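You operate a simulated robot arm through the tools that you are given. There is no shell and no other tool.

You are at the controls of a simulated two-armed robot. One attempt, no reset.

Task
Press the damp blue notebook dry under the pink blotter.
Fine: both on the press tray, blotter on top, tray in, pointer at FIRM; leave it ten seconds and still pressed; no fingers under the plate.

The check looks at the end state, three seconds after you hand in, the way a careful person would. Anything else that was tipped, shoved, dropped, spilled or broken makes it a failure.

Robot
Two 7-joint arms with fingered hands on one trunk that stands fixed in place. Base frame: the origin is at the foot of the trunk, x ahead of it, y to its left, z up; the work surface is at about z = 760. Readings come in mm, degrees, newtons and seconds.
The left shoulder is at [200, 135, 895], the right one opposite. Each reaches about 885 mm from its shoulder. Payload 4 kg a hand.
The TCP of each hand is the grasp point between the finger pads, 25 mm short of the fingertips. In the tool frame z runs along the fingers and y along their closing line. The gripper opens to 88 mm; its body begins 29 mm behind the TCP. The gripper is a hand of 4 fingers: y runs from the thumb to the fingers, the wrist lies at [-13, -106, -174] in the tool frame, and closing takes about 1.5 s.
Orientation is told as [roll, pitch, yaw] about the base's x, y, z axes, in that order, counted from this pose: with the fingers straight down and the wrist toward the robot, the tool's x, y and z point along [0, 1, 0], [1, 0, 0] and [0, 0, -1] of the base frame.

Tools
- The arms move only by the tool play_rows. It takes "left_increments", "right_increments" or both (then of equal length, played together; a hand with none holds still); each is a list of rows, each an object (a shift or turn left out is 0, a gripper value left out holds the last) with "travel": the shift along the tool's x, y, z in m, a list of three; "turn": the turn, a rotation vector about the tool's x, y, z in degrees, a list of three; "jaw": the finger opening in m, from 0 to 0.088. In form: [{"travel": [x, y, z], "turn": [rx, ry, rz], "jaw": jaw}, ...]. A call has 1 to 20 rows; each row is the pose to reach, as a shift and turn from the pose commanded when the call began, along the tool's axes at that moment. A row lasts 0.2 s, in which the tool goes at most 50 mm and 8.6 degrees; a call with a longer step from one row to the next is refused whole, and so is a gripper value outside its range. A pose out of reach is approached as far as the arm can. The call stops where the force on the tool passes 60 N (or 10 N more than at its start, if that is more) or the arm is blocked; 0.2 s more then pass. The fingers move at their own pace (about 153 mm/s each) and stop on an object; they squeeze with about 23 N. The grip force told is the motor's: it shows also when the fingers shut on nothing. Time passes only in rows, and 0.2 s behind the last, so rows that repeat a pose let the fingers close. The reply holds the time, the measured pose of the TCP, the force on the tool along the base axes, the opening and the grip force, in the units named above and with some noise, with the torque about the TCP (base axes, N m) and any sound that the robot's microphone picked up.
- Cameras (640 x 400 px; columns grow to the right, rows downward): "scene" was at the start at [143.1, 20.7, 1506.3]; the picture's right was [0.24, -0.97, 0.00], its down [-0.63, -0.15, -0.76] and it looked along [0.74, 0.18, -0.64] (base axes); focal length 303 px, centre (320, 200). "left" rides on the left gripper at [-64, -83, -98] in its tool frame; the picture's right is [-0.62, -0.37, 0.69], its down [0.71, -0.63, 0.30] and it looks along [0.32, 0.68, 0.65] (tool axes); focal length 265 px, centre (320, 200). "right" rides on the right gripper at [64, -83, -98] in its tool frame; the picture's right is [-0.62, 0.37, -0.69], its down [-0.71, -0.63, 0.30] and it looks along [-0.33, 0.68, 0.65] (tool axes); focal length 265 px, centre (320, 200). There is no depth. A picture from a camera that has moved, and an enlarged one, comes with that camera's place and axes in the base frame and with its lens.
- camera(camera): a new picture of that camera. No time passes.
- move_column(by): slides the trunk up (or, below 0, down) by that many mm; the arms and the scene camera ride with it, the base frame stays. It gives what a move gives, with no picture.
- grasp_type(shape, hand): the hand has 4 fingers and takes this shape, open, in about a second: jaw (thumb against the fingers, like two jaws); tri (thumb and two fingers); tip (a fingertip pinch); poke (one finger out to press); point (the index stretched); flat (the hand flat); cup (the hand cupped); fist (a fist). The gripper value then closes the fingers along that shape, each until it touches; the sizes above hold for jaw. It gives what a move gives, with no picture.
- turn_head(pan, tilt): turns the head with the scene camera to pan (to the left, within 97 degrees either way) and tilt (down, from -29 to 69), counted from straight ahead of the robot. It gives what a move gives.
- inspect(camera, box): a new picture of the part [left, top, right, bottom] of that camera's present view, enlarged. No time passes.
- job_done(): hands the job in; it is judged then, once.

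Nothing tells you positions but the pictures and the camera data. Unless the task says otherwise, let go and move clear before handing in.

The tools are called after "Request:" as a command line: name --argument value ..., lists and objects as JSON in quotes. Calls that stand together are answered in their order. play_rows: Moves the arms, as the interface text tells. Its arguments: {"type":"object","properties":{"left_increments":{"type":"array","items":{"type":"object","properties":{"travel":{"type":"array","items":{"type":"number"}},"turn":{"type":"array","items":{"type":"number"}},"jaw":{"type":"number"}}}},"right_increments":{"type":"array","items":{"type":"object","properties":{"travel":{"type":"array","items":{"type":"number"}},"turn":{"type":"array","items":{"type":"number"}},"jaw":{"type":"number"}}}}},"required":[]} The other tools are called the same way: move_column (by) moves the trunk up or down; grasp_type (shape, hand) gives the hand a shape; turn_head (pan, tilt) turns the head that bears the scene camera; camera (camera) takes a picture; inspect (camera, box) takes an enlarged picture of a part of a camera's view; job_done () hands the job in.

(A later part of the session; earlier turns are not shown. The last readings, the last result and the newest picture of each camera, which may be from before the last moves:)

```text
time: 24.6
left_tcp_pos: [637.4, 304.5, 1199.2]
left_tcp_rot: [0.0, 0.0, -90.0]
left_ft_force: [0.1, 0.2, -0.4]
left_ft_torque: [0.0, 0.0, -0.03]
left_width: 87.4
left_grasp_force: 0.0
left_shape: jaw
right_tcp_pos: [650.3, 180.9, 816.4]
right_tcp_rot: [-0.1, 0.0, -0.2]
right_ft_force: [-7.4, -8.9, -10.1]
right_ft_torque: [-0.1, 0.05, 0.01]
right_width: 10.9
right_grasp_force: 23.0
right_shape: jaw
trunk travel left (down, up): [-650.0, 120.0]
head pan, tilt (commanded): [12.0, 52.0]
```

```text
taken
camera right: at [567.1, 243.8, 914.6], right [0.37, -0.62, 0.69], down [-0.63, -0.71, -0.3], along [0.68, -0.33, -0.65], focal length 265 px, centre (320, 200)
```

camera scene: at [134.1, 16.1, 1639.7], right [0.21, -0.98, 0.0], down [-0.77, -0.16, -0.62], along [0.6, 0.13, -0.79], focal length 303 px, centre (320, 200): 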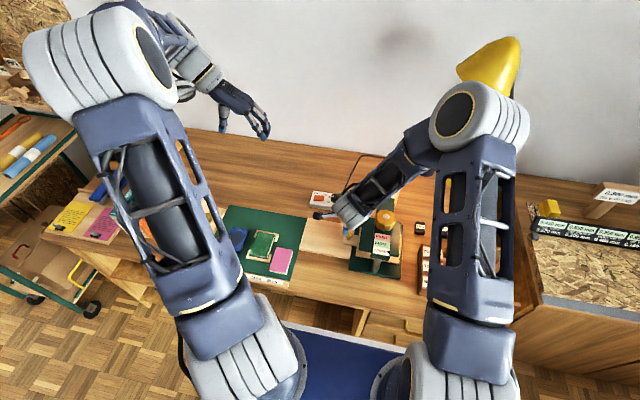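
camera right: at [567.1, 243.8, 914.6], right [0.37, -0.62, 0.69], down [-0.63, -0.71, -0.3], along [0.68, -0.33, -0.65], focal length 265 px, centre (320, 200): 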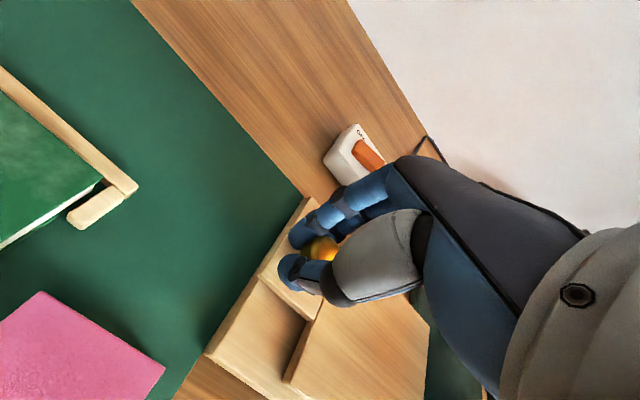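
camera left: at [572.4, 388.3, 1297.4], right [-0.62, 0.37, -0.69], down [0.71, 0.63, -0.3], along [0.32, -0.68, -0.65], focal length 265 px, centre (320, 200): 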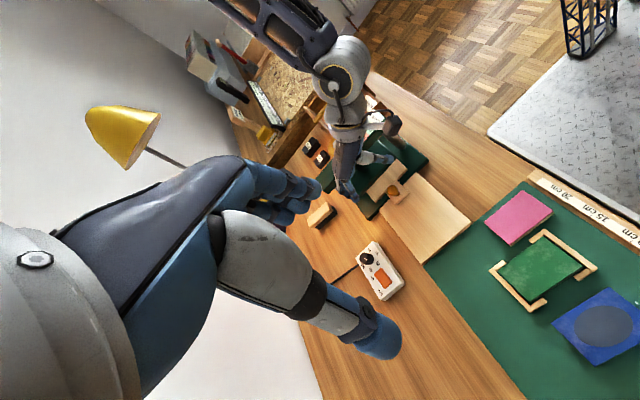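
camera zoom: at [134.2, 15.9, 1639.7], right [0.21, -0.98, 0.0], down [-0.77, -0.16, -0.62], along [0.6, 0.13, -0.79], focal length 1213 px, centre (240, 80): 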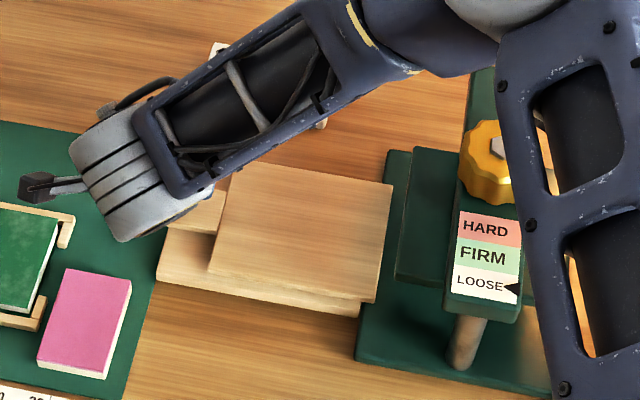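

The tray is out on the shelf board (about 143 mm travel). I'll open the right hand, lift it straight up, then take it back to the right side.

Request:
play_rows --right_increments '[{"travel": [0, 0, 0], "jaw": 0.04}, {"travel": [0, 0, 0], "jaw": 0.06}, {"travel": [0, 0, 0], "jaw": 0.07}, {"travel": [0, 0, 0], "jaw": 0.07}, {"travel": [0, 0, -0.01], "jaw": 0.07}, {"travel": [0, 0, -0.04], "jaw": 0.07}, {"travel": [0, 0, -0.08]}, {"travel": [0, 0, -0.12]}, {"travel": [0, 0, -0.16]}, {"travel": [0, 0, -0.2]}, {"travel": [0, 0, -0.24]}, {"travel": [0, 0, -0.28]}, {"travel": [0, 0, -0.32]}, {"travel": [0, 0, -0.32]}]'

Request:
play_rows --right_increments '[{"travel": [-0.04, 0, -0.02]}, {"travel": [-0.08, 0, -0.04]}, {"travel": [-0.12, 0, -0.06]}, {"travel": [-0.16, 0, -0.08]}, {"travel": [-0.2, -0.01, -0.1]}, {"travel": [-0.24, -0.02, -0.12]}, {"travel": [-0.28, -0.03, -0.14]}, {"travel": [-0.32, -0.04, -0.16]}, {"travel": [-0.36, -0.05, -0.18]}, {"travel": [-0.4, -0.06, -0.2]}, {"travel": [-0.44, -0.07, -0.22]}, {"travel": [-0.44, -0.07, -0.22]}]'

Request:
camera --camera "scene"

Request:
inspect --camera "scene" --box '[200, 190, 420, 300]'

Request:
inspect --camera "left" --box '[280, 90, 640, 380]'

```text
time: 27.6
left_tcp_pos: [638.3, 304.5, 1198.3]
left_tcp_rot: [0.0, -0.1, -90.1]
left_ft_force: [0.8, -0.6, 0.6]
left_ft_torque: [0.02, -0.02, 0.02]
left_width: 87.4
left_grasp_force: 0.0
left_shape: jaw
right_tcp_pos: [648.9, 180.1, 1138.0]
right_tcp_rot: [0.0, 0.1, 0.1]
right_ft_force: [-0.6, -0.3, 1.1]
right_ft_torque: [-0.01, 0.0, 0.0]
right_width: 69.7
right_grasp_force: 0.1
right_shape: jaw
trunk travel left (down, up): [-650.0, 120.0]
head pan, tilt (commanded): [12.0, 52.0]
```

```text
time: 30.2
left_tcp_pos: [637.3, 304.8, 1199.0]
left_tcp_rot: [-0.1, 0.0, -90.1]
left_ft_force: [-0.3, -0.2, 0.5]
left_ft_torque: [0.0, -0.01, -0.01]
left_width: 87.3
left_grasp_force: 0.0
left_shape: jaw
right_tcp_pos: [581.3, -261.2, 1360.4]
right_tcp_rot: [-0.1, 0.0, 0.0]
right_ft_force: [0.5, 0.4, -0.7]
right_ft_torque: [-0.01, 0.01, -0.03]
right_width: 69.5
right_grasp_force: 0.1
right_shape: jaw
trunk travel left (down, up): [-650.0, 120.0]
head pan, tilt (commanded): [12.0, 52.0]
```

```text
taken
camera scene: at [134.1, 16.1, 1639.7], right [0.21, -0.98, 0.0], down [-0.77, -0.16, -0.62], along [0.6, 0.13, -0.79], focal length 303 px, centre (320, 200)
```

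scene: 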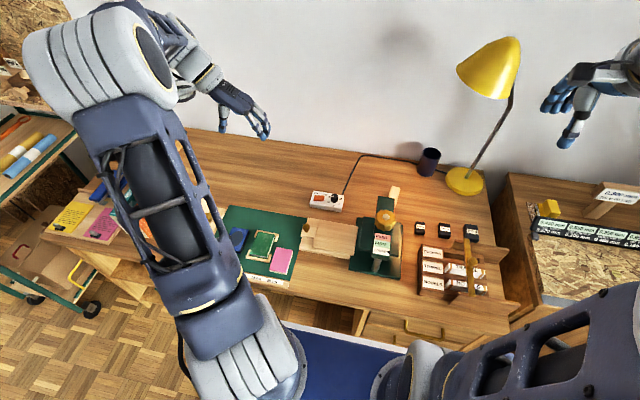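

```text
2.91 times, centred on (310, 245) of scene
camera zoom: at [134.1, 16.1, 1639.7], right [0.21, -0.98, 0.0], down [-0.77, -0.16, -0.62], along [0.6, 0.13, -0.79], focal length 882 px, centre (349, 69)
```

zoom: 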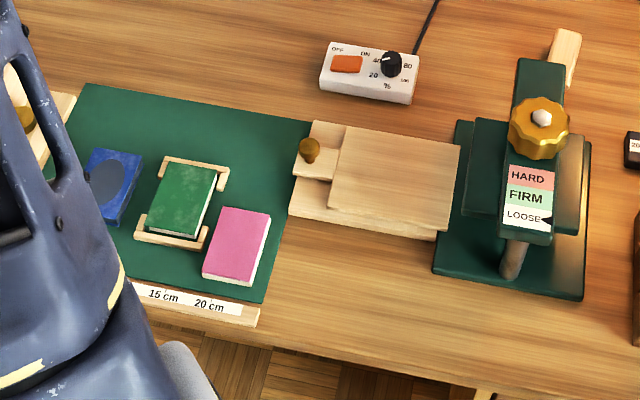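

```text
1.38 times, centred on (460, 235) of left
camera zoom: at [572.5, 388.4, 1297.4], right [-0.62, 0.37, -0.69], down [0.71, 0.63, -0.3], along [0.32, -0.68, -0.65], focal length 366 px, centre (127, 152)
```

zoom: 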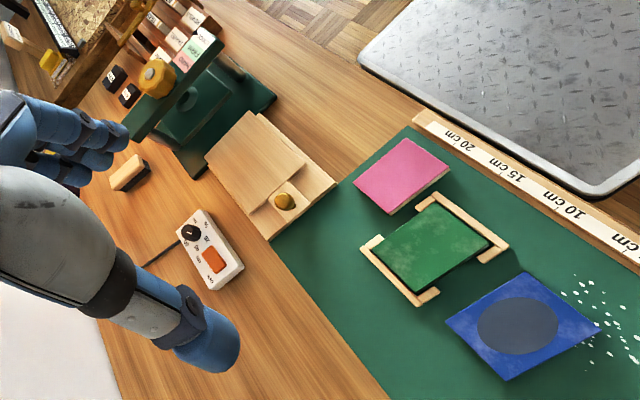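

The tray is fully out and clear, and the shelf around it is tidy. Next I'll bring the left hand (yaw -90) above the blue notebook at about (574, 391), stopping high to compare fingers and notebook in its camera.

Request:
play_rows --left_increments '[{"travel": [-0.009, -0.012, 0.04]}, {"travel": [-0.018, -0.025, 0.08]}, {"travel": [-0.027, -0.037, 0.12]}, {"travel": [-0.036, -0.05, 0.16]}, {"travel": [-0.045, -0.062, 0.2]}, {"travel": [-0.054, -0.075, 0.24]}, {"travel": [-0.063, -0.086, 0.28]}, {"travel": [-0.063, -0.086, 0.3]}, {"travel": [-0.063, -0.086, 0.3]}]'

Request:
camera --camera "left"

Request:
camera --camera "scene"

Request:
inspect --camera "scene" --box '[160, 160, 300, 280]'

```text
time: 32.2
left_tcp_pos: [572.6, 386.5, 900.3]
left_tcp_rot: [0.0, 0.0, -89.8]
left_ft_force: [-0.2, -0.2, -0.1]
left_ft_torque: [-0.01, -0.02, 0.0]
left_width: 87.6
left_grasp_force: 0.2
left_shape: jaw
right_tcp_pos: [580.0, -261.3, 1359.6]
right_tcp_rot: [-0.1, 0.0, 0.1]
right_ft_force: [-0.9, 0.5, -0.2]
right_ft_torque: [0.01, -0.01, -0.01]
right_width: 69.8
right_grasp_force: 0.0
right_shape: jaw
trunk travel left (down, up): [-650.0, 120.0]
head pan, tilt (commanded): [12.0, 52.0]
```

```text
taken
camera left: at [508.4, 469.8, 999.6], right [-0.62, 0.37, -0.69], down [0.71, 0.63, -0.3], along [0.33, -0.68, -0.65], focal length 265 px, centre (320, 200)
```

left: 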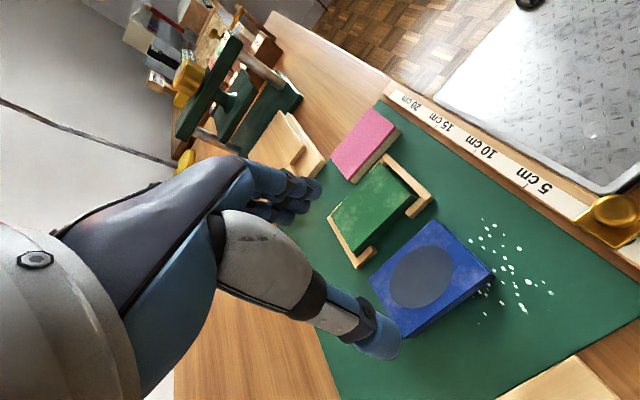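

```text
taken
camera scene: at [134.1, 16.1, 1639.7], right [0.21, -0.98, 0.0], down [-0.77, -0.16, -0.62], along [0.6, 0.13, -0.79], focal length 303 px, centre (320, 200)
```

scene: 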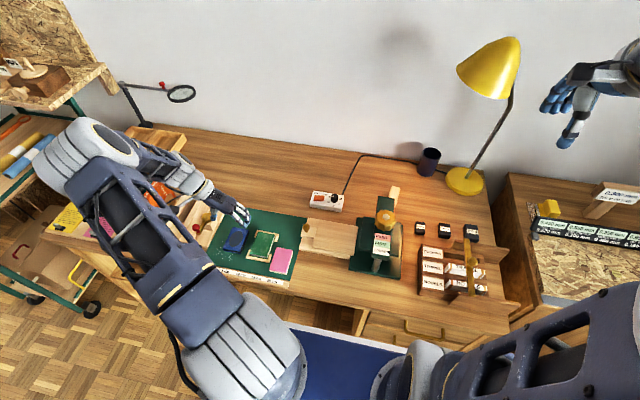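

```text
3.33 times, centred on (230, 220) of scene
camera zoom: at [134.1, 16.1, 1639.7], right [0.21, -0.98, 0.0], down [-0.77, -0.16, -0.62], along [0.6, 0.13, -0.79], focal length 1010 px, centre (620, 133)
```

zoom: 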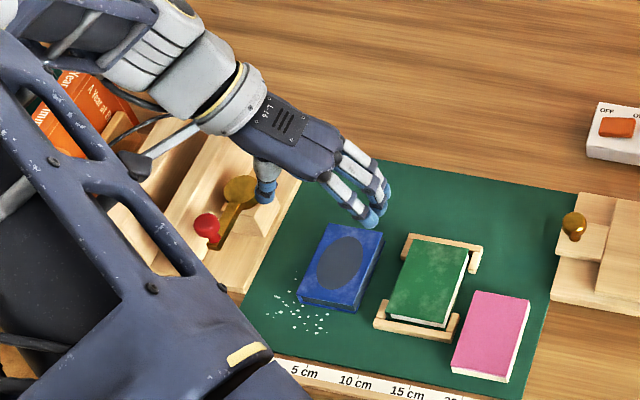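

Request:
inspect --camera "left" --box '[290, 180, 530, 370]'

Request:
inspect --camera "scene" --box '[205, 190, 295, 260]'

```text
2.11 times, centred on (410, 275) of left
camera zoom: at [508.4, 469.8, 999.6], right [-0.62, 0.37, -0.69], down [0.71, 0.63, -0.3], along [0.33, -0.68, -0.65], focal length 559 px, centre (130, 42)
```

zoom: 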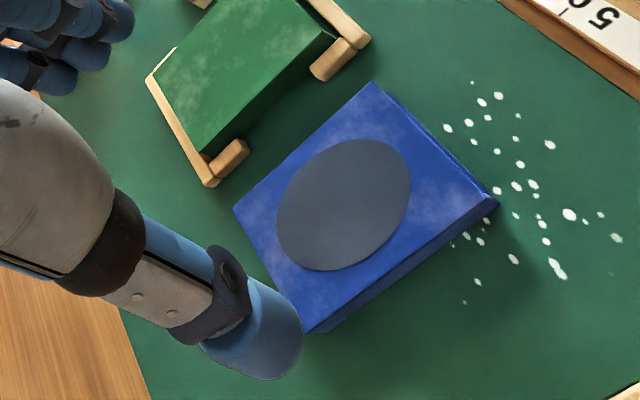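

```text
5.71 times, centred on (250, 225) of scene
camera zoom: at [134.1, 16.1, 1639.7], right [0.21, -0.98, 0.0], down [-0.77, -0.16, -0.62], along [0.6, 0.13, -0.79], focal length 1732 px, centre (720, 57)
```

zoom: 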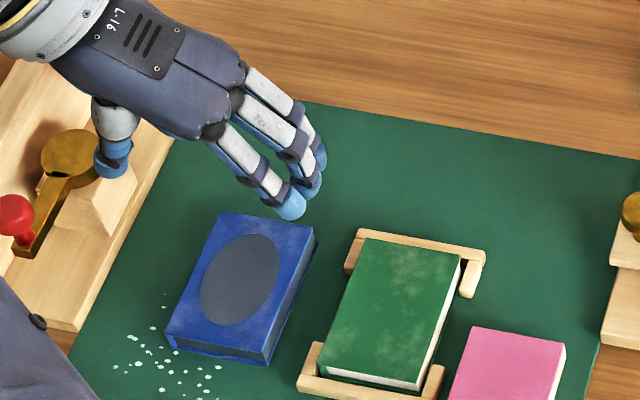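

Triangulating gives the blue notebook x 533–616, y 361–419, z 763–780, with about 23 mm of free gap to the wooden brackets. I'll set the opening to 68 mm, shift so the finger row falls between the bracket arms, and come down to just above the notebook for a check.

Request:
play_rows --left_increments '[{"travel": [-0.005, -0.002, 0.03], "jaw": 0.068}, {"travel": [-0.0104, -0.0034, 0.06], "jaw": 0.068}, {"travel": [-0.0104, -0.0034, 0.08], "jaw": 0.068}, {"travel": [-0.0104, -0.0034, 0.08], "jaw": 0.068}]'

Request:
inspect --camera "left" --box '[240, 150, 480, 350]'

Request:
inspect --camera "scene" --box '[205, 190, 295, 260]'

```text
time: 33.2
left_tcp_pos: [563.1, 386.9, 819.1]
left_tcp_rot: [0.0, 0.0, -89.9]
left_ft_force: [1.2, 0.0, 0.9]
left_ft_torque: [0.03, 0.05, 0.0]
left_width: 68.3
left_grasp_force: 0.1
left_shape: jaw
right_tcp_pos: [581.5, -259.4, 1359.2]
right_tcp_rot: [0.0, 0.1, 0.0]
right_ft_force: [0.8, -0.1, 0.2]
right_ft_torque: [-0.03, 0.03, 0.0]
right_width: 69.7
right_grasp_force: 0.1
right_shape: jaw
trunk travel left (down, up): [-650.0, 120.0]
head pan, tilt (commanded): [12.0, 52.0]
```

```text
2.00 times, centred on (360, 250) of left
camera zoom: at [497.8, 471.4, 918.0], right [-0.62, 0.37, -0.69], down [0.71, 0.63, -0.3], along [0.33, -0.68, -0.65], focal length 531 px, centre (240, 100)
```

zoom: 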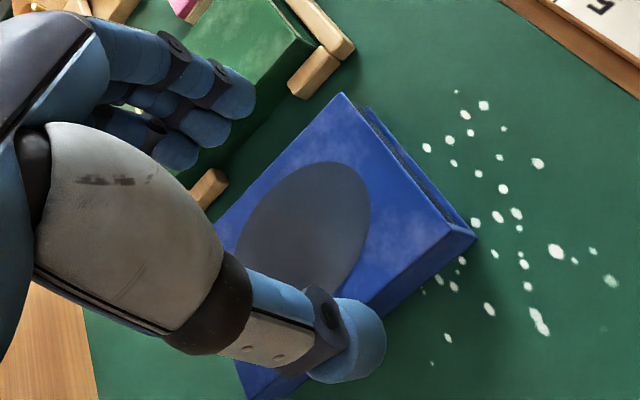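

```text
5.71 times, centred on (250, 225) of scene
camera zoom: at [134.1, 16.1, 1639.7], right [0.21, -0.98, 0.0], down [-0.77, -0.16, -0.62], along [0.6, 0.13, -0.79], focal length 1732 px, centre (720, 57)
```

zoom: 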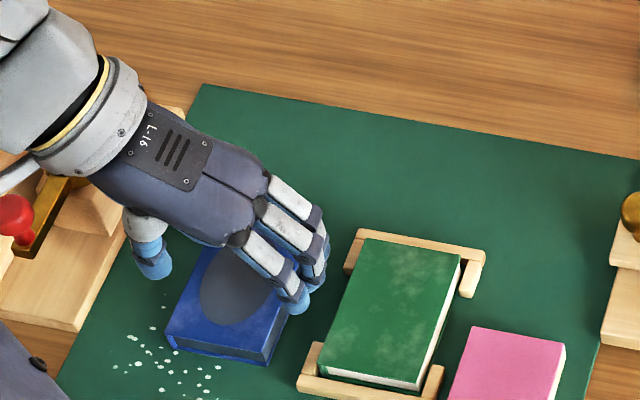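

Fingers and thumb straddle the notebook with a few mm each side. I'll shift 2 mm toward +y and descend to the mat, then close.

Request:
play_rows --left_increments '[{"travel": [0, -0.0018, 0.008], "jaw": 0.068}, {"travel": [0, -0.0018, 0.018]}, {"travel": [0, -0.0018, 0.028]}, {"travel": [0, -0.0018, 0.028]}]'

Request:
inspect --camera "left" --box '[240, 150, 480, 350]'

Request:
inspect --camera "scene" --box '[205, 190, 295, 260]'

```text
time: 34.2
left_tcp_pos: [563.2, 389.1, 790.9]
left_tcp_rot: [0.0, 0.0, -90.0]
left_ft_force: [0.0, 0.3, -0.2]
left_ft_torque: [0.0, -0.01, 0.01]
left_width: 68.4
left_grasp_force: 0.0
left_shape: jaw
right_tcp_pos: [580.0, -260.7, 1360.3]
right_tcp_rot: [-0.1, -0.1, -0.1]
right_ft_force: [-0.1, -0.3, -0.1]
right_ft_torque: [0.0, 0.0, -0.02]
right_width: 69.8
right_grasp_force: 0.0
right_shape: jaw
trunk travel left (down, up): [-650.0, 120.0]
head pan, tilt (commanded): [12.0, 52.0]
```

```text
2.00 times, centred on (360, 250) of left
camera zoom: at [498.2, 473.4, 889.8], right [-0.62, 0.37, -0.69], down [0.71, 0.63, -0.3], along [0.32, -0.68, -0.65], focal length 531 px, centre (240, 100)
```

zoom: 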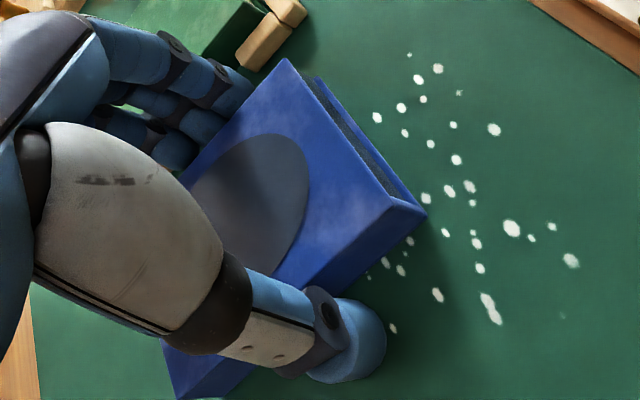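

```text
5.71 times, centred on (250, 225) of scene
camera zoom: at [134.1, 16.1, 1639.7], right [0.21, -0.98, 0.0], down [-0.77, -0.16, -0.62], along [0.6, 0.13, -0.79], focal length 1732 px, centre (720, 57)
```

zoom: 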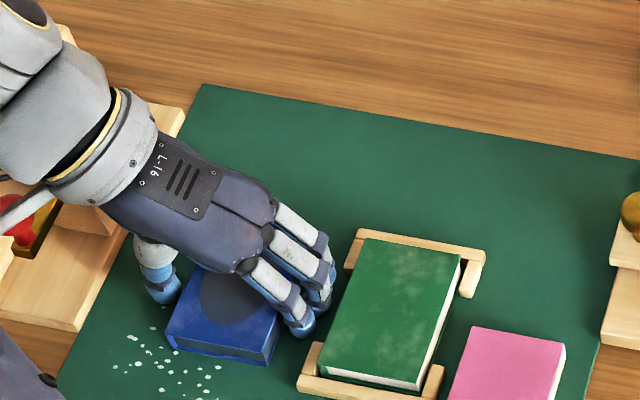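

No contact on the way down; fingers are on both sides. Closing on the notebook now.

Request:
play_rows --left_increments '[{"travel": [0, 0, 0], "jaw": 0.06}, {"travel": [0, 0, 0], "jaw": 0.05}, {"travel": [0, 0, 0], "jaw": 0.045}, {"travel": [0, 0, 0], "jaw": 0.045}, {"travel": [0, 0, 0], "jaw": 0.045}, {"travel": [0, 0, 0], "jaw": 0.045}]'

Request:
inspect --camera "left" --box '[240, 150, 480, 350]'

Request:
inspect --camera "scene" --box '[205, 190, 295, 260]'

```text
time: 35.6
left_tcp_pos: [563.9, 390.0, 790.8]
left_tcp_rot: [0.0, 0.0, -90.1]
left_ft_force: [0.4, 0.7, -0.3]
left_ft_torque: [0.02, 0.03, -0.01]
left_width: 52.1
left_grasp_force: 23.1
left_shape: jaw
right_tcp_pos: [580.7, -261.2, 1359.5]
right_tcp_rot: [-0.1, 0.0, 0.0]
right_ft_force: [0.0, -0.2, -0.8]
right_ft_torque: [0.0, 0.01, -0.01]
right_width: 69.9
right_grasp_force: 0.1
right_shape: jaw
trunk travel left (down, up): [-650.0, 120.0]
head pan, tilt (commanded): [12.0, 52.0]
```

```text
2.00 times, centred on (360, 250) of left
camera zoom: at [498.1, 473.4, 890.0], right [-0.62, 0.37, -0.69], down [0.71, 0.63, -0.3], along [0.32, -0.68, -0.65], focal length 531 px, centre (240, 100)
```

zoom: 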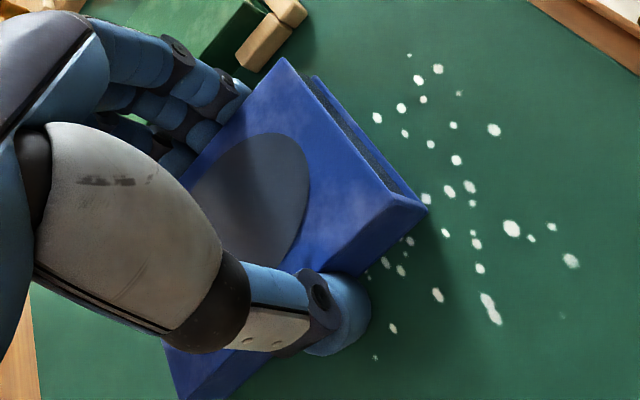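

```text
5.71 times, centred on (250, 225) of scene
camera zoom: at [134.1, 16.1, 1639.7], right [0.21, -0.98, 0.0], down [-0.77, -0.16, -0.62], along [0.6, 0.13, -0.79], focal length 1732 px, centre (720, 57)
```

zoom: 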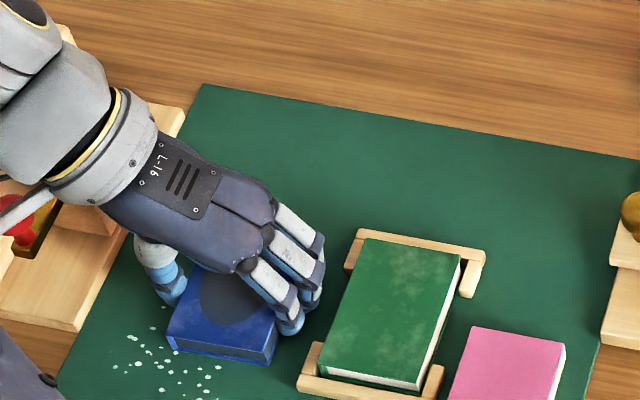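

Gripped at 52 mm with 23 N. Lifting 40 mm gently to see that it comes level.

Request:
play_rows --left_increments '[{"travel": [0, 0, -0.006], "jaw": 0.045}, {"travel": [0, 0, -0.014]}, {"travel": [0, 0, -0.024]}, {"travel": [0, 0, -0.034]}, {"travel": [0, 0, -0.045]}, {"travel": [0, 0, -0.045]}]'

Request:
inspect --camera "left" --box '[240, 150, 480, 350]'

Request:
inspect --camera "scene" --box '[205, 190, 295, 260]'

```text
time: 37.0
left_tcp_pos: [564.7, 390.2, 836.9]
left_tcp_rot: [0.0, 0.0, -89.9]
left_ft_force: [0.1, 0.0, -0.5]
left_ft_torque: [0.01, -0.01, -0.01]
left_width: 52.0
left_grasp_force: 23.3
left_shape: jaw
right_tcp_pos: [580.5, -261.0, 1360.0]
right_tcp_rot: [-0.1, -0.1, -0.1]
right_ft_force: [-0.3, 0.0, -0.3]
right_ft_torque: [-0.03, 0.0, 0.02]
right_width: 69.6
right_grasp_force: 0.0
right_shape: jaw
trunk travel left (down, up): [-650.0, 120.0]
head pan, tilt (commanded): [12.0, 52.0]
```

```text
2.00 times, centred on (360, 250) of left
camera zoom: at [498.6, 473.9, 936.1], right [-0.62, 0.37, -0.69], down [0.71, 0.63, -0.3], along [0.32, -0.68, -0.65], focal length 531 px, centre (240, 100)
```

zoom: 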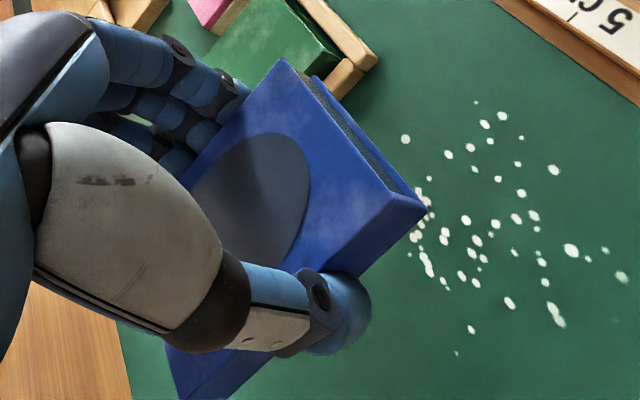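

```text
5.71 times, centred on (250, 225) of scene
camera zoom: at [134.1, 16.1, 1639.7], right [0.21, -0.98, 0.0], down [-0.77, -0.16, -0.62], along [0.6, 0.13, -0.79], focal length 1732 px, centre (720, 57)
```

zoom: 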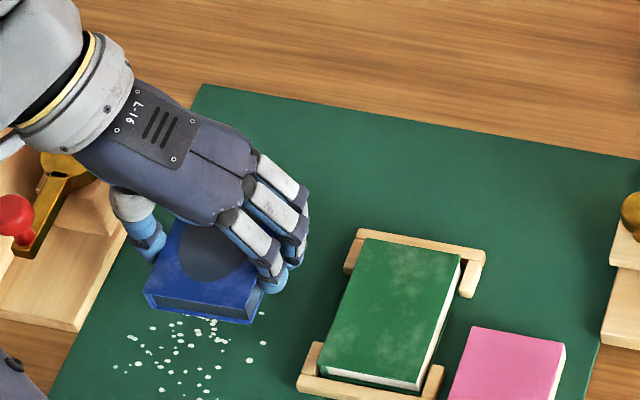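

The notebook is held level. Before carrying it over, I'll measure the tray's exact position and angle.

Request:
inspect --camera "scene" --box '[290, 200, 400, 270]'

Request:
inspect --camera "left" --box '[180, 80, 420, 220]'

```text
5.71 times, centred on (345, 235) of scene
camera zoom: at [134.1, 16.1, 1639.7], right [0.21, -0.98, 0.0], down [-0.77, -0.16, -0.62], along [0.6, 0.13, -0.79], focal length 1732 px, centre (177, 0)
```

zoom: 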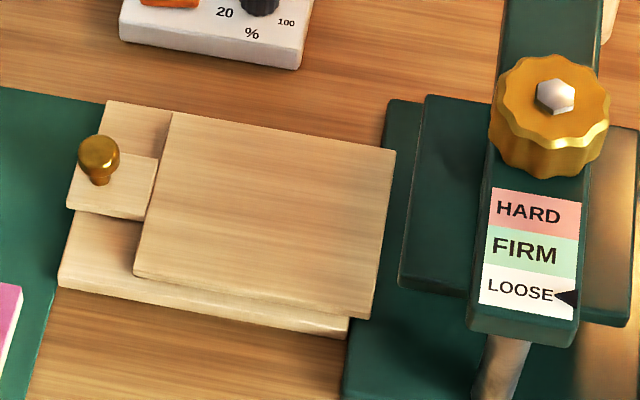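

```text
2.67 times, centred on (300, 150) of left
camera zoom: at [498.6, 473.9, 936.1], right [-0.62, 0.37, -0.69], down [0.71, 0.63, -0.3], along [0.32, -0.68, -0.65], focal length 708 px, centre (373, 333)
```

zoom: 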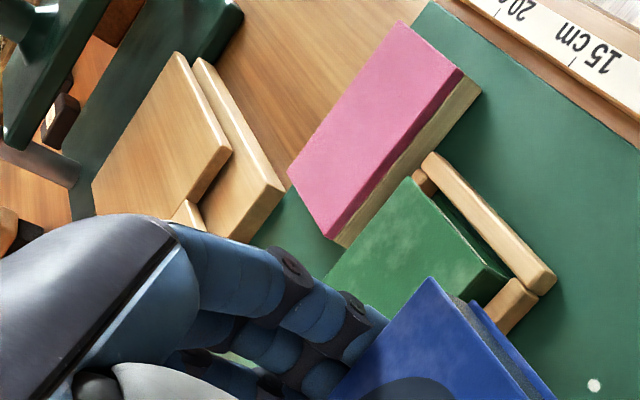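

The tray lies square at about x 597–707, y 6–140 (centre ≈ (650, 72.5)), top near z 781. The notebook centre sits 12 mm in +x from my TCP, so I'll carry it over at z≈880 to TCP (638.5, 72.5).

Request:
play_rows --left_increments '[{"travel": [0.0, 0.0, -0.03]}, {"travel": [0.004, 0.015, -0.045]}, {"travel": [0.012, 0.05, -0.05]}, {"travel": [0.021, 0.09, -0.05]}, {"travel": [0.03, 0.13, -0.05]}, {"travel": [0.04, 0.17, -0.05]}, {"travel": [0.05, 0.21, -0.05]}, {"travel": [0.06, 0.25, -0.05]}, {"travel": [0.069, 0.285, -0.05]}, {"travel": [0.074, 0.31, -0.05]}, {"travel": [0.0759, 0.3184, -0.05]}, {"travel": [0.0759, 0.3184, -0.05]}]'

Request:
inspect --camera "left" --box '[200, 100, 520, 350]'

Request:
inspect --camera "scene" --box '[280, 170, 420, 270]'

```text
time: 39.6
left_tcp_pos: [639.0, 72.4, 889.6]
left_tcp_rot: [-0.1, 0.1, -90.0]
left_ft_force: [0.0, -0.2, -1.4]
left_ft_torque: [0.01, 0.01, -0.03]
left_width: 52.0
left_grasp_force: 23.1
left_shape: jaw
right_tcp_pos: [581.4, -261.2, 1358.8]
right_tcp_rot: [-0.2, 0.0, 0.0]
right_ft_force: [-0.5, 0.4, 0.2]
right_ft_torque: [-0.03, 0.03, 0.01]
right_width: 69.7
right_grasp_force: 0.0
right_shape: jaw
trunk travel left (down, up): [-650.0, 120.0]
head pan, tilt (commanded): [12.0, 52.0]
```

```text
1.60 times, centred on (360, 225) of left
camera zoom: at [574.3, 157.4, 988.7], right [-0.62, 0.37, -0.69], down [0.71, 0.63, -0.3], along [0.32, -0.68, -0.65], focal length 425 px, centre (256, 160)
```

zoom: 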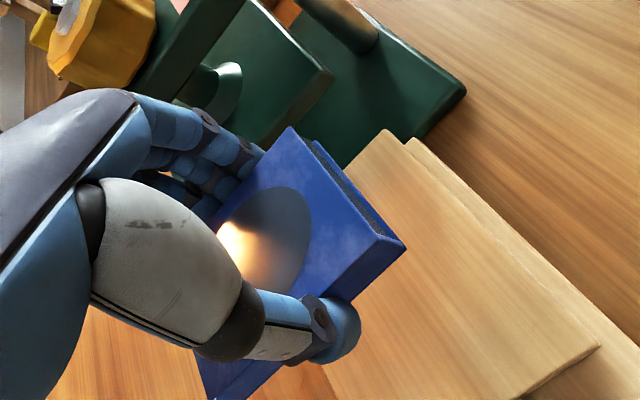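

```text
4.00 times, centred on (350, 220) of scene
camera zoom: at [134.1, 16.1, 1639.7], right [0.21, -0.98, 0.0], down [-0.77, -0.16, -0.62], along [0.6, 0.13, -0.79], focal length 1213 px, centre (200, 120)
```

zoom: 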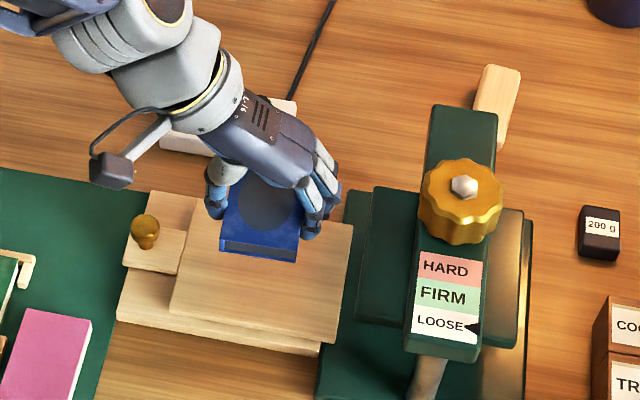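

Aligned over the tray (notebook centre ≈ (650, 74)). Lowering most of the way, then in small steps to feel contact.

Request:
play_rows --left_increments '[{"travel": [0, 0.001, 0.02]}, {"travel": [0, 0.001, 0.04]}, {"travel": [0, 0.001, 0.055]}, {"travel": [0, 0.001, 0.066]}, {"travel": [0, 0.001, 0.072]}, {"travel": [0, 0.001, 0.072]}]'

Request:
inspect --camera "left" --box '[200, 100, 520, 350]'

Request:
inspect --camera "scene" --box '[300, 190, 400, 260]'

```text
time: 41.0
left_tcp_pos: [640.6, 73.2, 816.9]
left_tcp_rot: [0.0, -0.1, -89.9]
left_ft_force: [-0.3, -0.2, 0.3]
left_ft_torque: [0.03, 0.05, -0.02]
left_width: 52.1
left_grasp_force: 22.7
left_shape: jaw
right_tcp_pos: [581.4, -260.5, 1360.3]
right_tcp_rot: [-0.1, 0.0, 0.0]
right_ft_force: [0.0, -0.7, 1.3]
right_ft_torque: [0.01, -0.04, 0.03]
right_width: 69.8
right_grasp_force: 0.0
right_shape: jaw
trunk travel left (down, up): [-650.0, 120.0]
head pan, tilt (commanded): [12.0, 52.0]
```

```text
1.60 times, centred on (360, 225) of left
camera zoom: at [574.8, 156.5, 915.4], right [-0.62, 0.37, -0.69], down [0.71, 0.63, -0.3], along [0.32, -0.68, -0.65], focal length 425 px, centre (256, 160)
```

zoom: 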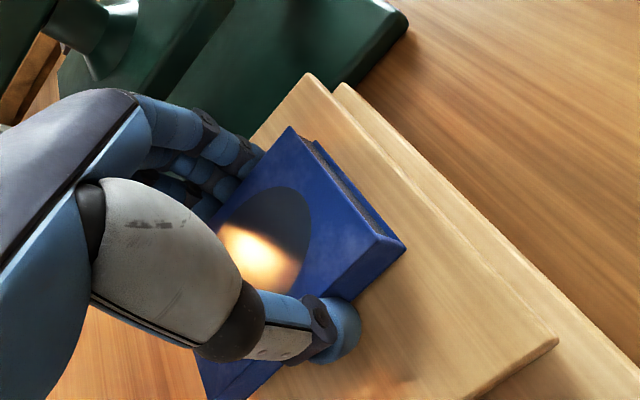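

```text
5.71 times, centred on (350, 225) of scene
camera zoom: at [134.1, 16.1, 1639.7], right [0.21, -0.98, 0.0], down [-0.77, -0.16, -0.62], along [0.6, 0.13, -0.79], focal length 1732 px, centre (149, 57)
```

zoom: 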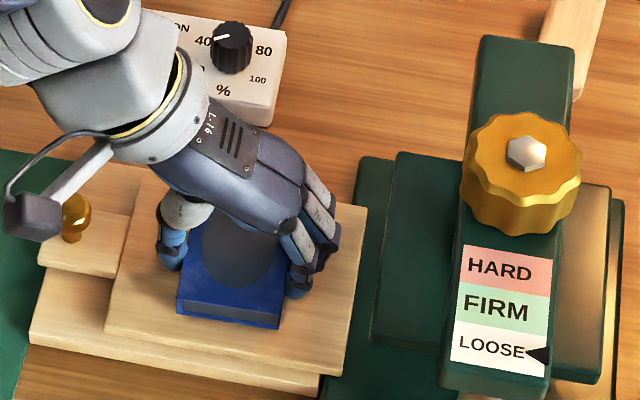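

Request:
play_rows --left_increments '[{"travel": [0, 0, 0.003]}, {"travel": [0, 0, 0.005]}, {"travel": [0, 0, 0.005]}]'

Request:
play_rows --left_increments '[{"travel": [0, 0, 0.0015]}, {"travel": [0, 0, 0.0015]}]'

Request:
inspect --camera "scene" --box '[320, 210, 380, 260]'

```text
time: 41.8
left_tcp_pos: [640.2, 71.7, 811.7]
left_tcp_rot: [0.1, 0.0, -90.0]
left_ft_force: [-1.0, -0.2, 7.9]
left_ft_torque: [0.01, 0.02, -0.06]
left_width: 52.1
left_grasp_force: 22.8
left_shape: jaw
right_tcp_pos: [580.5, -260.8, 1360.1]
right_tcp_rot: [0.0, -0.1, -0.1]
right_ft_force: [0.5, 0.2, 0.3]
right_ft_torque: [0.02, -0.01, -0.02]
right_width: 69.3
right_grasp_force: 0.0
right_shape: jaw
trunk travel left (down, up): [-650.0, 120.0]
head pan, tilt (commanded): [12.0, 52.0]
```

```text
time: 42.4
left_tcp_pos: [639.9, 71.4, 811.4]
left_tcp_rot: [0.1, 0.0, -90.0]
left_ft_force: [-0.3, 0.2, 19.6]
left_ft_torque: [-0.04, -0.05, -0.06]
left_width: 52.0
left_grasp_force: 23.6
left_shape: jaw
right_tcp_pos: [580.6, -260.3, 1359.0]
right_tcp_rot: [0.0, 0.1, 0.0]
right_ft_force: [0.3, -0.1, -0.4]
right_ft_torque: [0.01, 0.02, 0.0]
right_width: 69.7
right_grasp_force: 0.1
right_shape: jaw
trunk travel left (down, up): [-650.0, 120.0]
head pan, tilt (commanded): [12.0, 52.0]
```

```text
8.00 times, centred on (350, 235) of scene
camera zoom: at [133.6, 16.0, 1639.9], right [0.21, -0.98, 0.0], down [-0.77, -0.16, -0.62], along [0.6, 0.13, -0.79], focal length 2425 px, centre (80, -80)
```

zoom: 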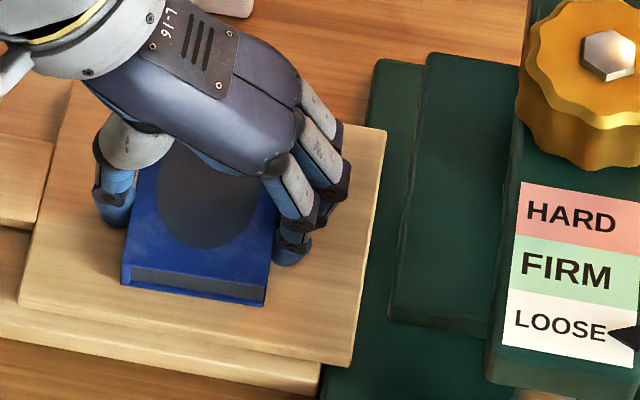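

The notebook touches the tray (tray top ≈ 784). I'll ease off 1.5 mm, open, and rise straight up.

Request:
play_rows --left_increments '[{"travel": [0, 0, -0.0015]}, {"travel": [0, 0, -0.0015], "jaw": 0.058}, {"travel": [0, 0, -0.0015], "jaw": 0.066}, {"travel": [0, 0, -0.0015], "jaw": 0.074}, {"travel": [0, 0, -0.0015], "jaw": 0.074}, {"travel": [0, 0, -0.006], "jaw": 0.074}, {"travel": [0, 0, -0.02]}, {"travel": [0, 0, -0.05]}, {"travel": [0, 0, -0.09]}, {"travel": [0, 0, -0.13]}, {"travel": [0, 0, -0.13]}]'

Request:
inspect --camera "scene" --box '[290, 190, 400, 260]'

Request:
camera --camera "left"

```text
time: 44.8
left_tcp_pos: [640.9, 72.2, 940.1]
left_tcp_rot: [0.0, -0.1, -90.0]
left_ft_force: [1.1, -0.2, -0.4]
left_ft_torque: [0.01, -0.01, -0.03]
left_width: 74.0
left_grasp_force: 0.0
left_shape: jaw
right_tcp_pos: [580.2, -260.6, 1359.1]
right_tcp_rot: [0.0, 0.0, 0.0]
right_ft_force: [-0.5, 0.3, 0.8]
right_ft_torque: [-0.02, 0.04, -0.01]
right_width: 69.9
right_grasp_force: 0.0
right_shape: jaw
trunk travel left (down, up): [-650.0, 120.0]
head pan, tilt (commanded): [12.0, 52.0]
```

```text
5.71 times, centred on (345, 225) of scene
camera zoom: at [134.2, 16.1, 1639.7], right [0.21, -0.98, 0.0], down [-0.77, -0.16, -0.62], along [0.6, 0.13, -0.79], focal length 1732 px, centre (177, 57)
```

zoom: 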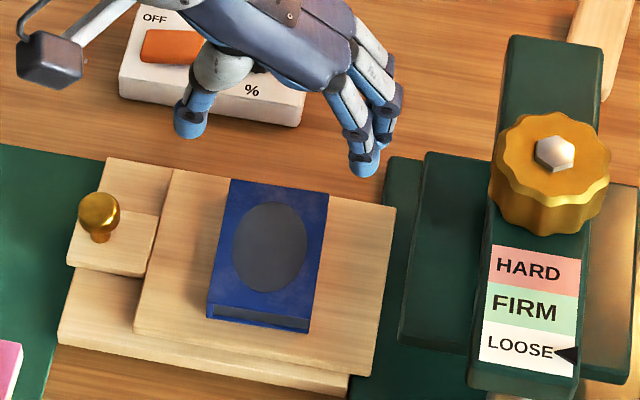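

```text
taken
camera left: at [576.3, 155.3, 1038.2], right [-0.62, 0.37, -0.69], down [0.71, 0.63, -0.3], along [0.32, -0.68, -0.65], focal length 265 px, centre (320, 200)
```

left: 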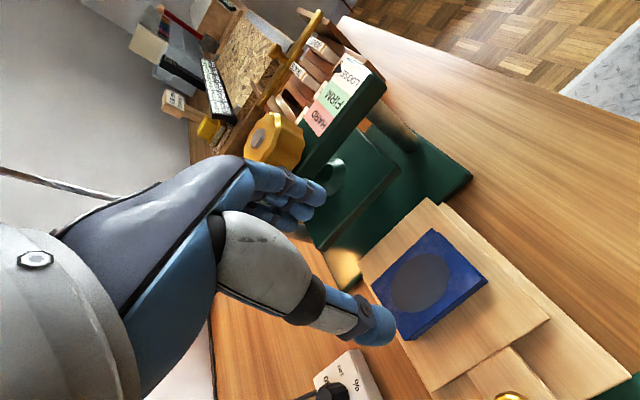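

The blue notebook sits centred on the tray. The blotter's left edge is only ~6 mm from the green book's bracket, so I'll grip the blotter lengthwise (closing along x) with the right hand instead. First I move the left hand up and away to the left as an observer.

Request:
play_rows --left_increments '[{"travel": [0, 0, -0.045]}, {"travel": [0, -0.02, -0.085]}, {"travel": [0, -0.05, -0.12]}, {"travel": [0, -0.085, -0.15]}, {"travel": [0, -0.12, -0.18]}, {"travel": [0, -0.155, -0.21]}, {"travel": [0, -0.19, -0.235]}, {"travel": [0, -0.225, -0.255]}, {"travel": [0, -0.26, -0.265]}, {"travel": [0, -0.26, -0.265]}]'

Request:
inspect --camera "scene" --box '[235, 215, 315, 295]'

Request:
inspect --camera "left" --box '[400, 140, 560, 260]'

Request:
camera --camera "scene"

```text
time: 47.0
left_tcp_pos: [640.6, 335.8, 1205.1]
left_tcp_rot: [0.0, 0.0, -90.0]
left_ft_force: [0.0, -0.2, 0.0]
left_ft_torque: [0.02, 0.0, -0.01]
left_width: 74.0
left_grasp_force: 0.1
left_shape: jaw
right_tcp_pos: [580.4, -261.5, 1359.1]
right_tcp_rot: [0.0, 0.1, -0.1]
right_ft_force: [1.0, -0.6, -1.0]
right_ft_torque: [-0.02, 0.0, 0.02]
right_width: 69.8
right_grasp_force: 0.1
right_shape: jaw
trunk travel left (down, up): [-650.0, 120.0]
head pan, tilt (commanded): [12.0, 52.0]
```

```text
5.00 times, centred on (275, 255) of scene
camera zoom: at [134.1, 16.1, 1639.7], right [0.21, -0.98, 0.0], down [-0.77, -0.16, -0.62], along [0.6, 0.13, -0.79], focal length 1516 px, centre (545, -75)
```

zoom: 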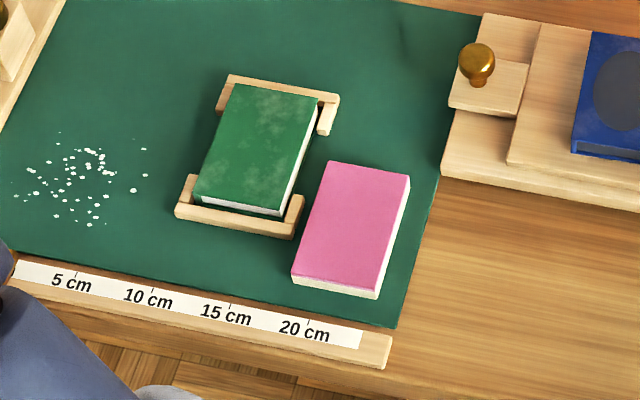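

```text
3.33 times, centred on (480, 200) of left
camera zoom: at [575.2, 418.9, 1303.2], right [-0.62, 0.37, -0.69], down [0.71, 0.63, -0.3], along [0.32, -0.68, -0.65], focal length 885 px, centre (-213, 200)
```

zoom: 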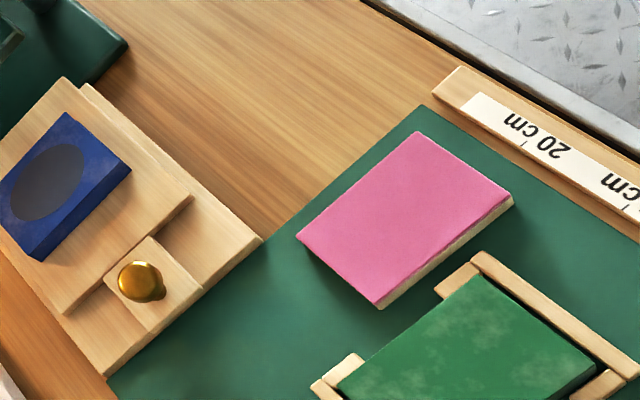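

```text
taken
camera scene: at [134.1, 16.1, 1639.7], right [0.21, -0.98, 0.0], down [-0.77, -0.16, -0.62], along [0.6, 0.13, -0.79], focal length 303 px, centre (320, 200)
```

scene: 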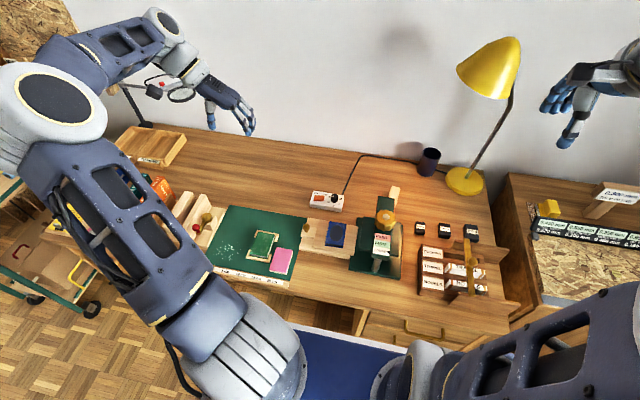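

From the accurate scene camera, the blotter lies at x 497–576.5, y 198–252.5, top z≈776, centre (536.6, 225.3). I'll bring the right hand over it, fully open, at a safe height.

Request:
play_rows --right_increments '[{"travel": [0.04, -0.004, 0.01], "jaw": 0.088}, {"travel": [0.08, -0.008, 0.02]}, {"travel": [0.12, -0.012, 0.03]}, {"travel": [0.16, -0.016, 0.045]}, {"travel": [0.2, -0.02, 0.06]}, {"travel": [0.24, -0.024, 0.08]}, {"travel": [0.28, -0.028, 0.1]}, {"travel": [0.32, -0.031, 0.12]}, {"travel": [0.36, -0.034, 0.14]}, {"travel": [0.4, -0.037, 0.165]}, {"travel": [0.44, -0.04, 0.19]}, {"travel": [0.47, -0.043, 0.22]}, {"travel": [0.492, -0.043, 0.26]}, {"travel": [0.492, -0.043, 0.305]}, {"travel": [0.492, -0.043, 0.35]}, {"travel": [0.492, -0.043, 0.39]}, {"travel": [0.492, -0.043, 0.409]}, {"travel": [0.492, -0.043, 0.409]}]'

Request:
camera --camera "scene"

Request:
camera --camera "right"

Request:
inspect --camera "left" --box '[360, 100, 560, 260]'

```text
time: 50.8
left_tcp_pos: [639.8, 333.5, 1204.3]
left_tcp_rot: [0.0, 0.0, -89.9]
left_ft_force: [0.0, -0.1, -0.2]
left_ft_torque: [-0.02, 0.03, -0.02]
left_width: 73.7
left_grasp_force: 0.0
left_shape: jaw
right_tcp_pos: [537.4, 235.9, 949.3]
right_tcp_rot: [-0.1, 0.0, 0.0]
right_ft_force: [1.0, -0.1, 0.1]
right_ft_torque: [0.0, -0.01, 0.02]
right_width: 87.8
right_grasp_force: 0.1
right_shape: jaw
trunk travel left (down, up): [-650.0, 120.0]
head pan, tilt (commanded): [12.0, 52.0]
```

```text
taken
camera scene: at [134.1, 16.1, 1639.7], right [0.21, -0.98, 0.0], down [-0.77, -0.16, -0.62], along [0.6, 0.13, -0.79], focal length 303 px, centre (320, 200)
```

scene: 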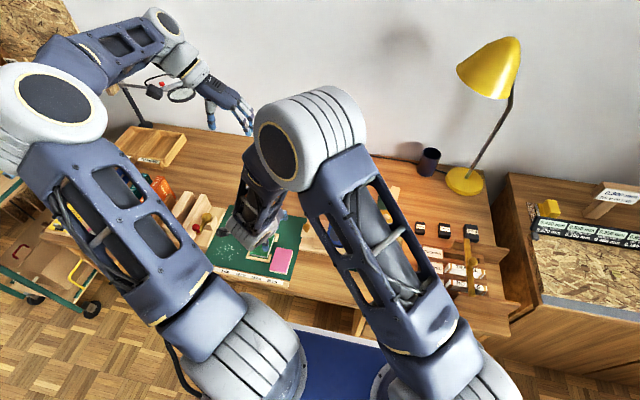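

```text
taken
camera right: at [453.4, 299.4, 1047.1], right [0.37, -0.62, 0.69], down [-0.63, -0.71, -0.3], along [0.68, -0.32, -0.65], focal length 265 px, centre (320, 200)
```

right: 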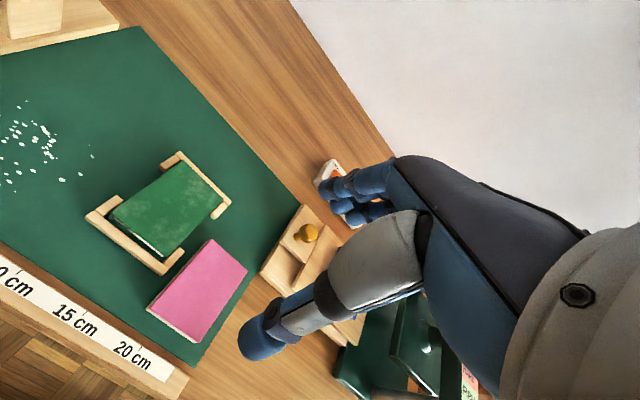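

```text
2.50 times, centred on (460, 180) of left
camera zoom: at [575.2, 418.6, 1302.9], right [-0.62, 0.37, -0.69], down [0.71, 0.63, -0.3], along [0.32, -0.68, -0.65], focal length 664 px, centre (-30, 250)
```

zoom: 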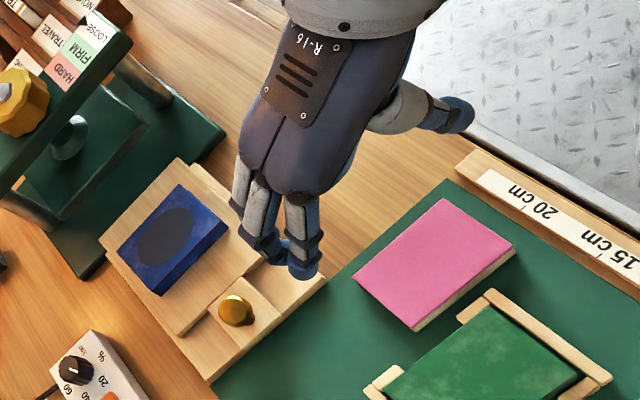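

Request:
play_rows --right_increments '[{"travel": [-0.002, 0.0005, 0.035]}, {"travel": [-0.0044, 0.0012, 0.07]}, {"travel": [-0.0044, 0.0012, 0.1]}, {"travel": [-0.0044, 0.0012, 0.122]}, {"travel": [-0.0044, 0.0012, 0.122]}]'

Request:
inspect --camera "right" --box '[160, 160, 400, 400]'

Request:
inspect --camera "left" --box '[400, 120, 560, 260]'

Request:
inspect --camera "scene" --box '[220, 200, 320, 290]'

```text
time: 52.0
left_tcp_pos: [641.2, 335.8, 1204.5]
left_tcp_rot: [0.0, 0.1, -90.0]
left_ft_force: [0.2, 0.9, -0.4]
left_ft_torque: [-0.04, 0.02, 0.01]
left_width: 73.5
left_grasp_force: 0.1
left_shape: jaw
right_tcp_pos: [537.7, 227.8, 829.2]
right_tcp_rot: [0.0, 0.1, 0.0]
right_ft_force: [-0.5, 0.5, 0.4]
right_ft_torque: [0.02, 0.02, 0.04]
right_width: 87.9
right_grasp_force: 0.0
right_shape: jaw
trunk travel left (down, up): [-650.0, 120.0]
head pan, tilt (commanded): [12.0, 52.0]
```

```text
1.67 times, centred on (280, 280) of right
camera zoom: at [454.9, 292.7, 926.9], right [0.37, -0.62, 0.69], down [-0.63, -0.71, -0.3], along [0.68, -0.33, -0.65], focal length 442 px, centre (387, 67)
```

zoom: 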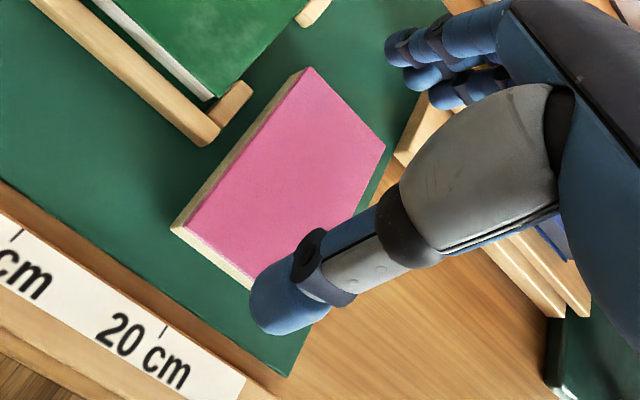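

```text
2.86 times, centred on (480, 190) of left
camera zoom: at [575.2, 418.6, 1302.9], right [-0.62, 0.37, -0.69], down [0.71, 0.63, -0.3], along [0.32, -0.68, -0.65], focal length 758 px, centre (-137, 229)
```

zoom: 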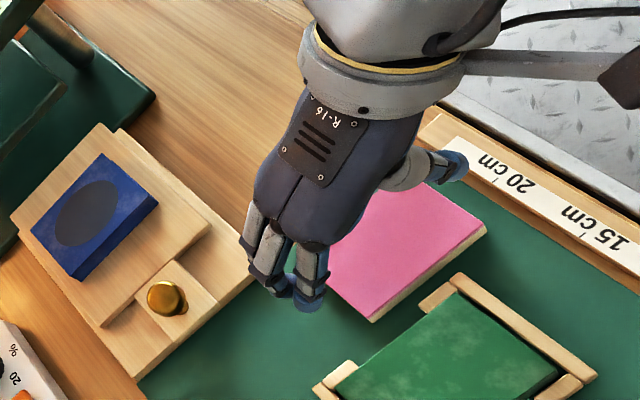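

```text
4.44 times, centred on (270, 245) of scene
camera zoom: at [134.1, 16.1, 1639.7], right [0.21, -0.98, 0.0], down [-0.77, -0.16, -0.62], along [0.6, 0.13, -0.79], focal length 1347 px, centre (542, 0)
```

zoom: 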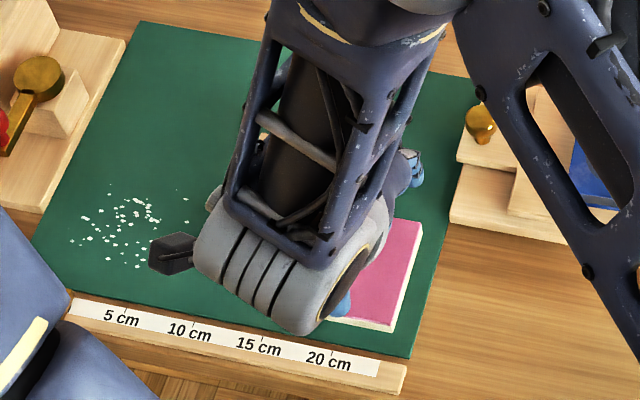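

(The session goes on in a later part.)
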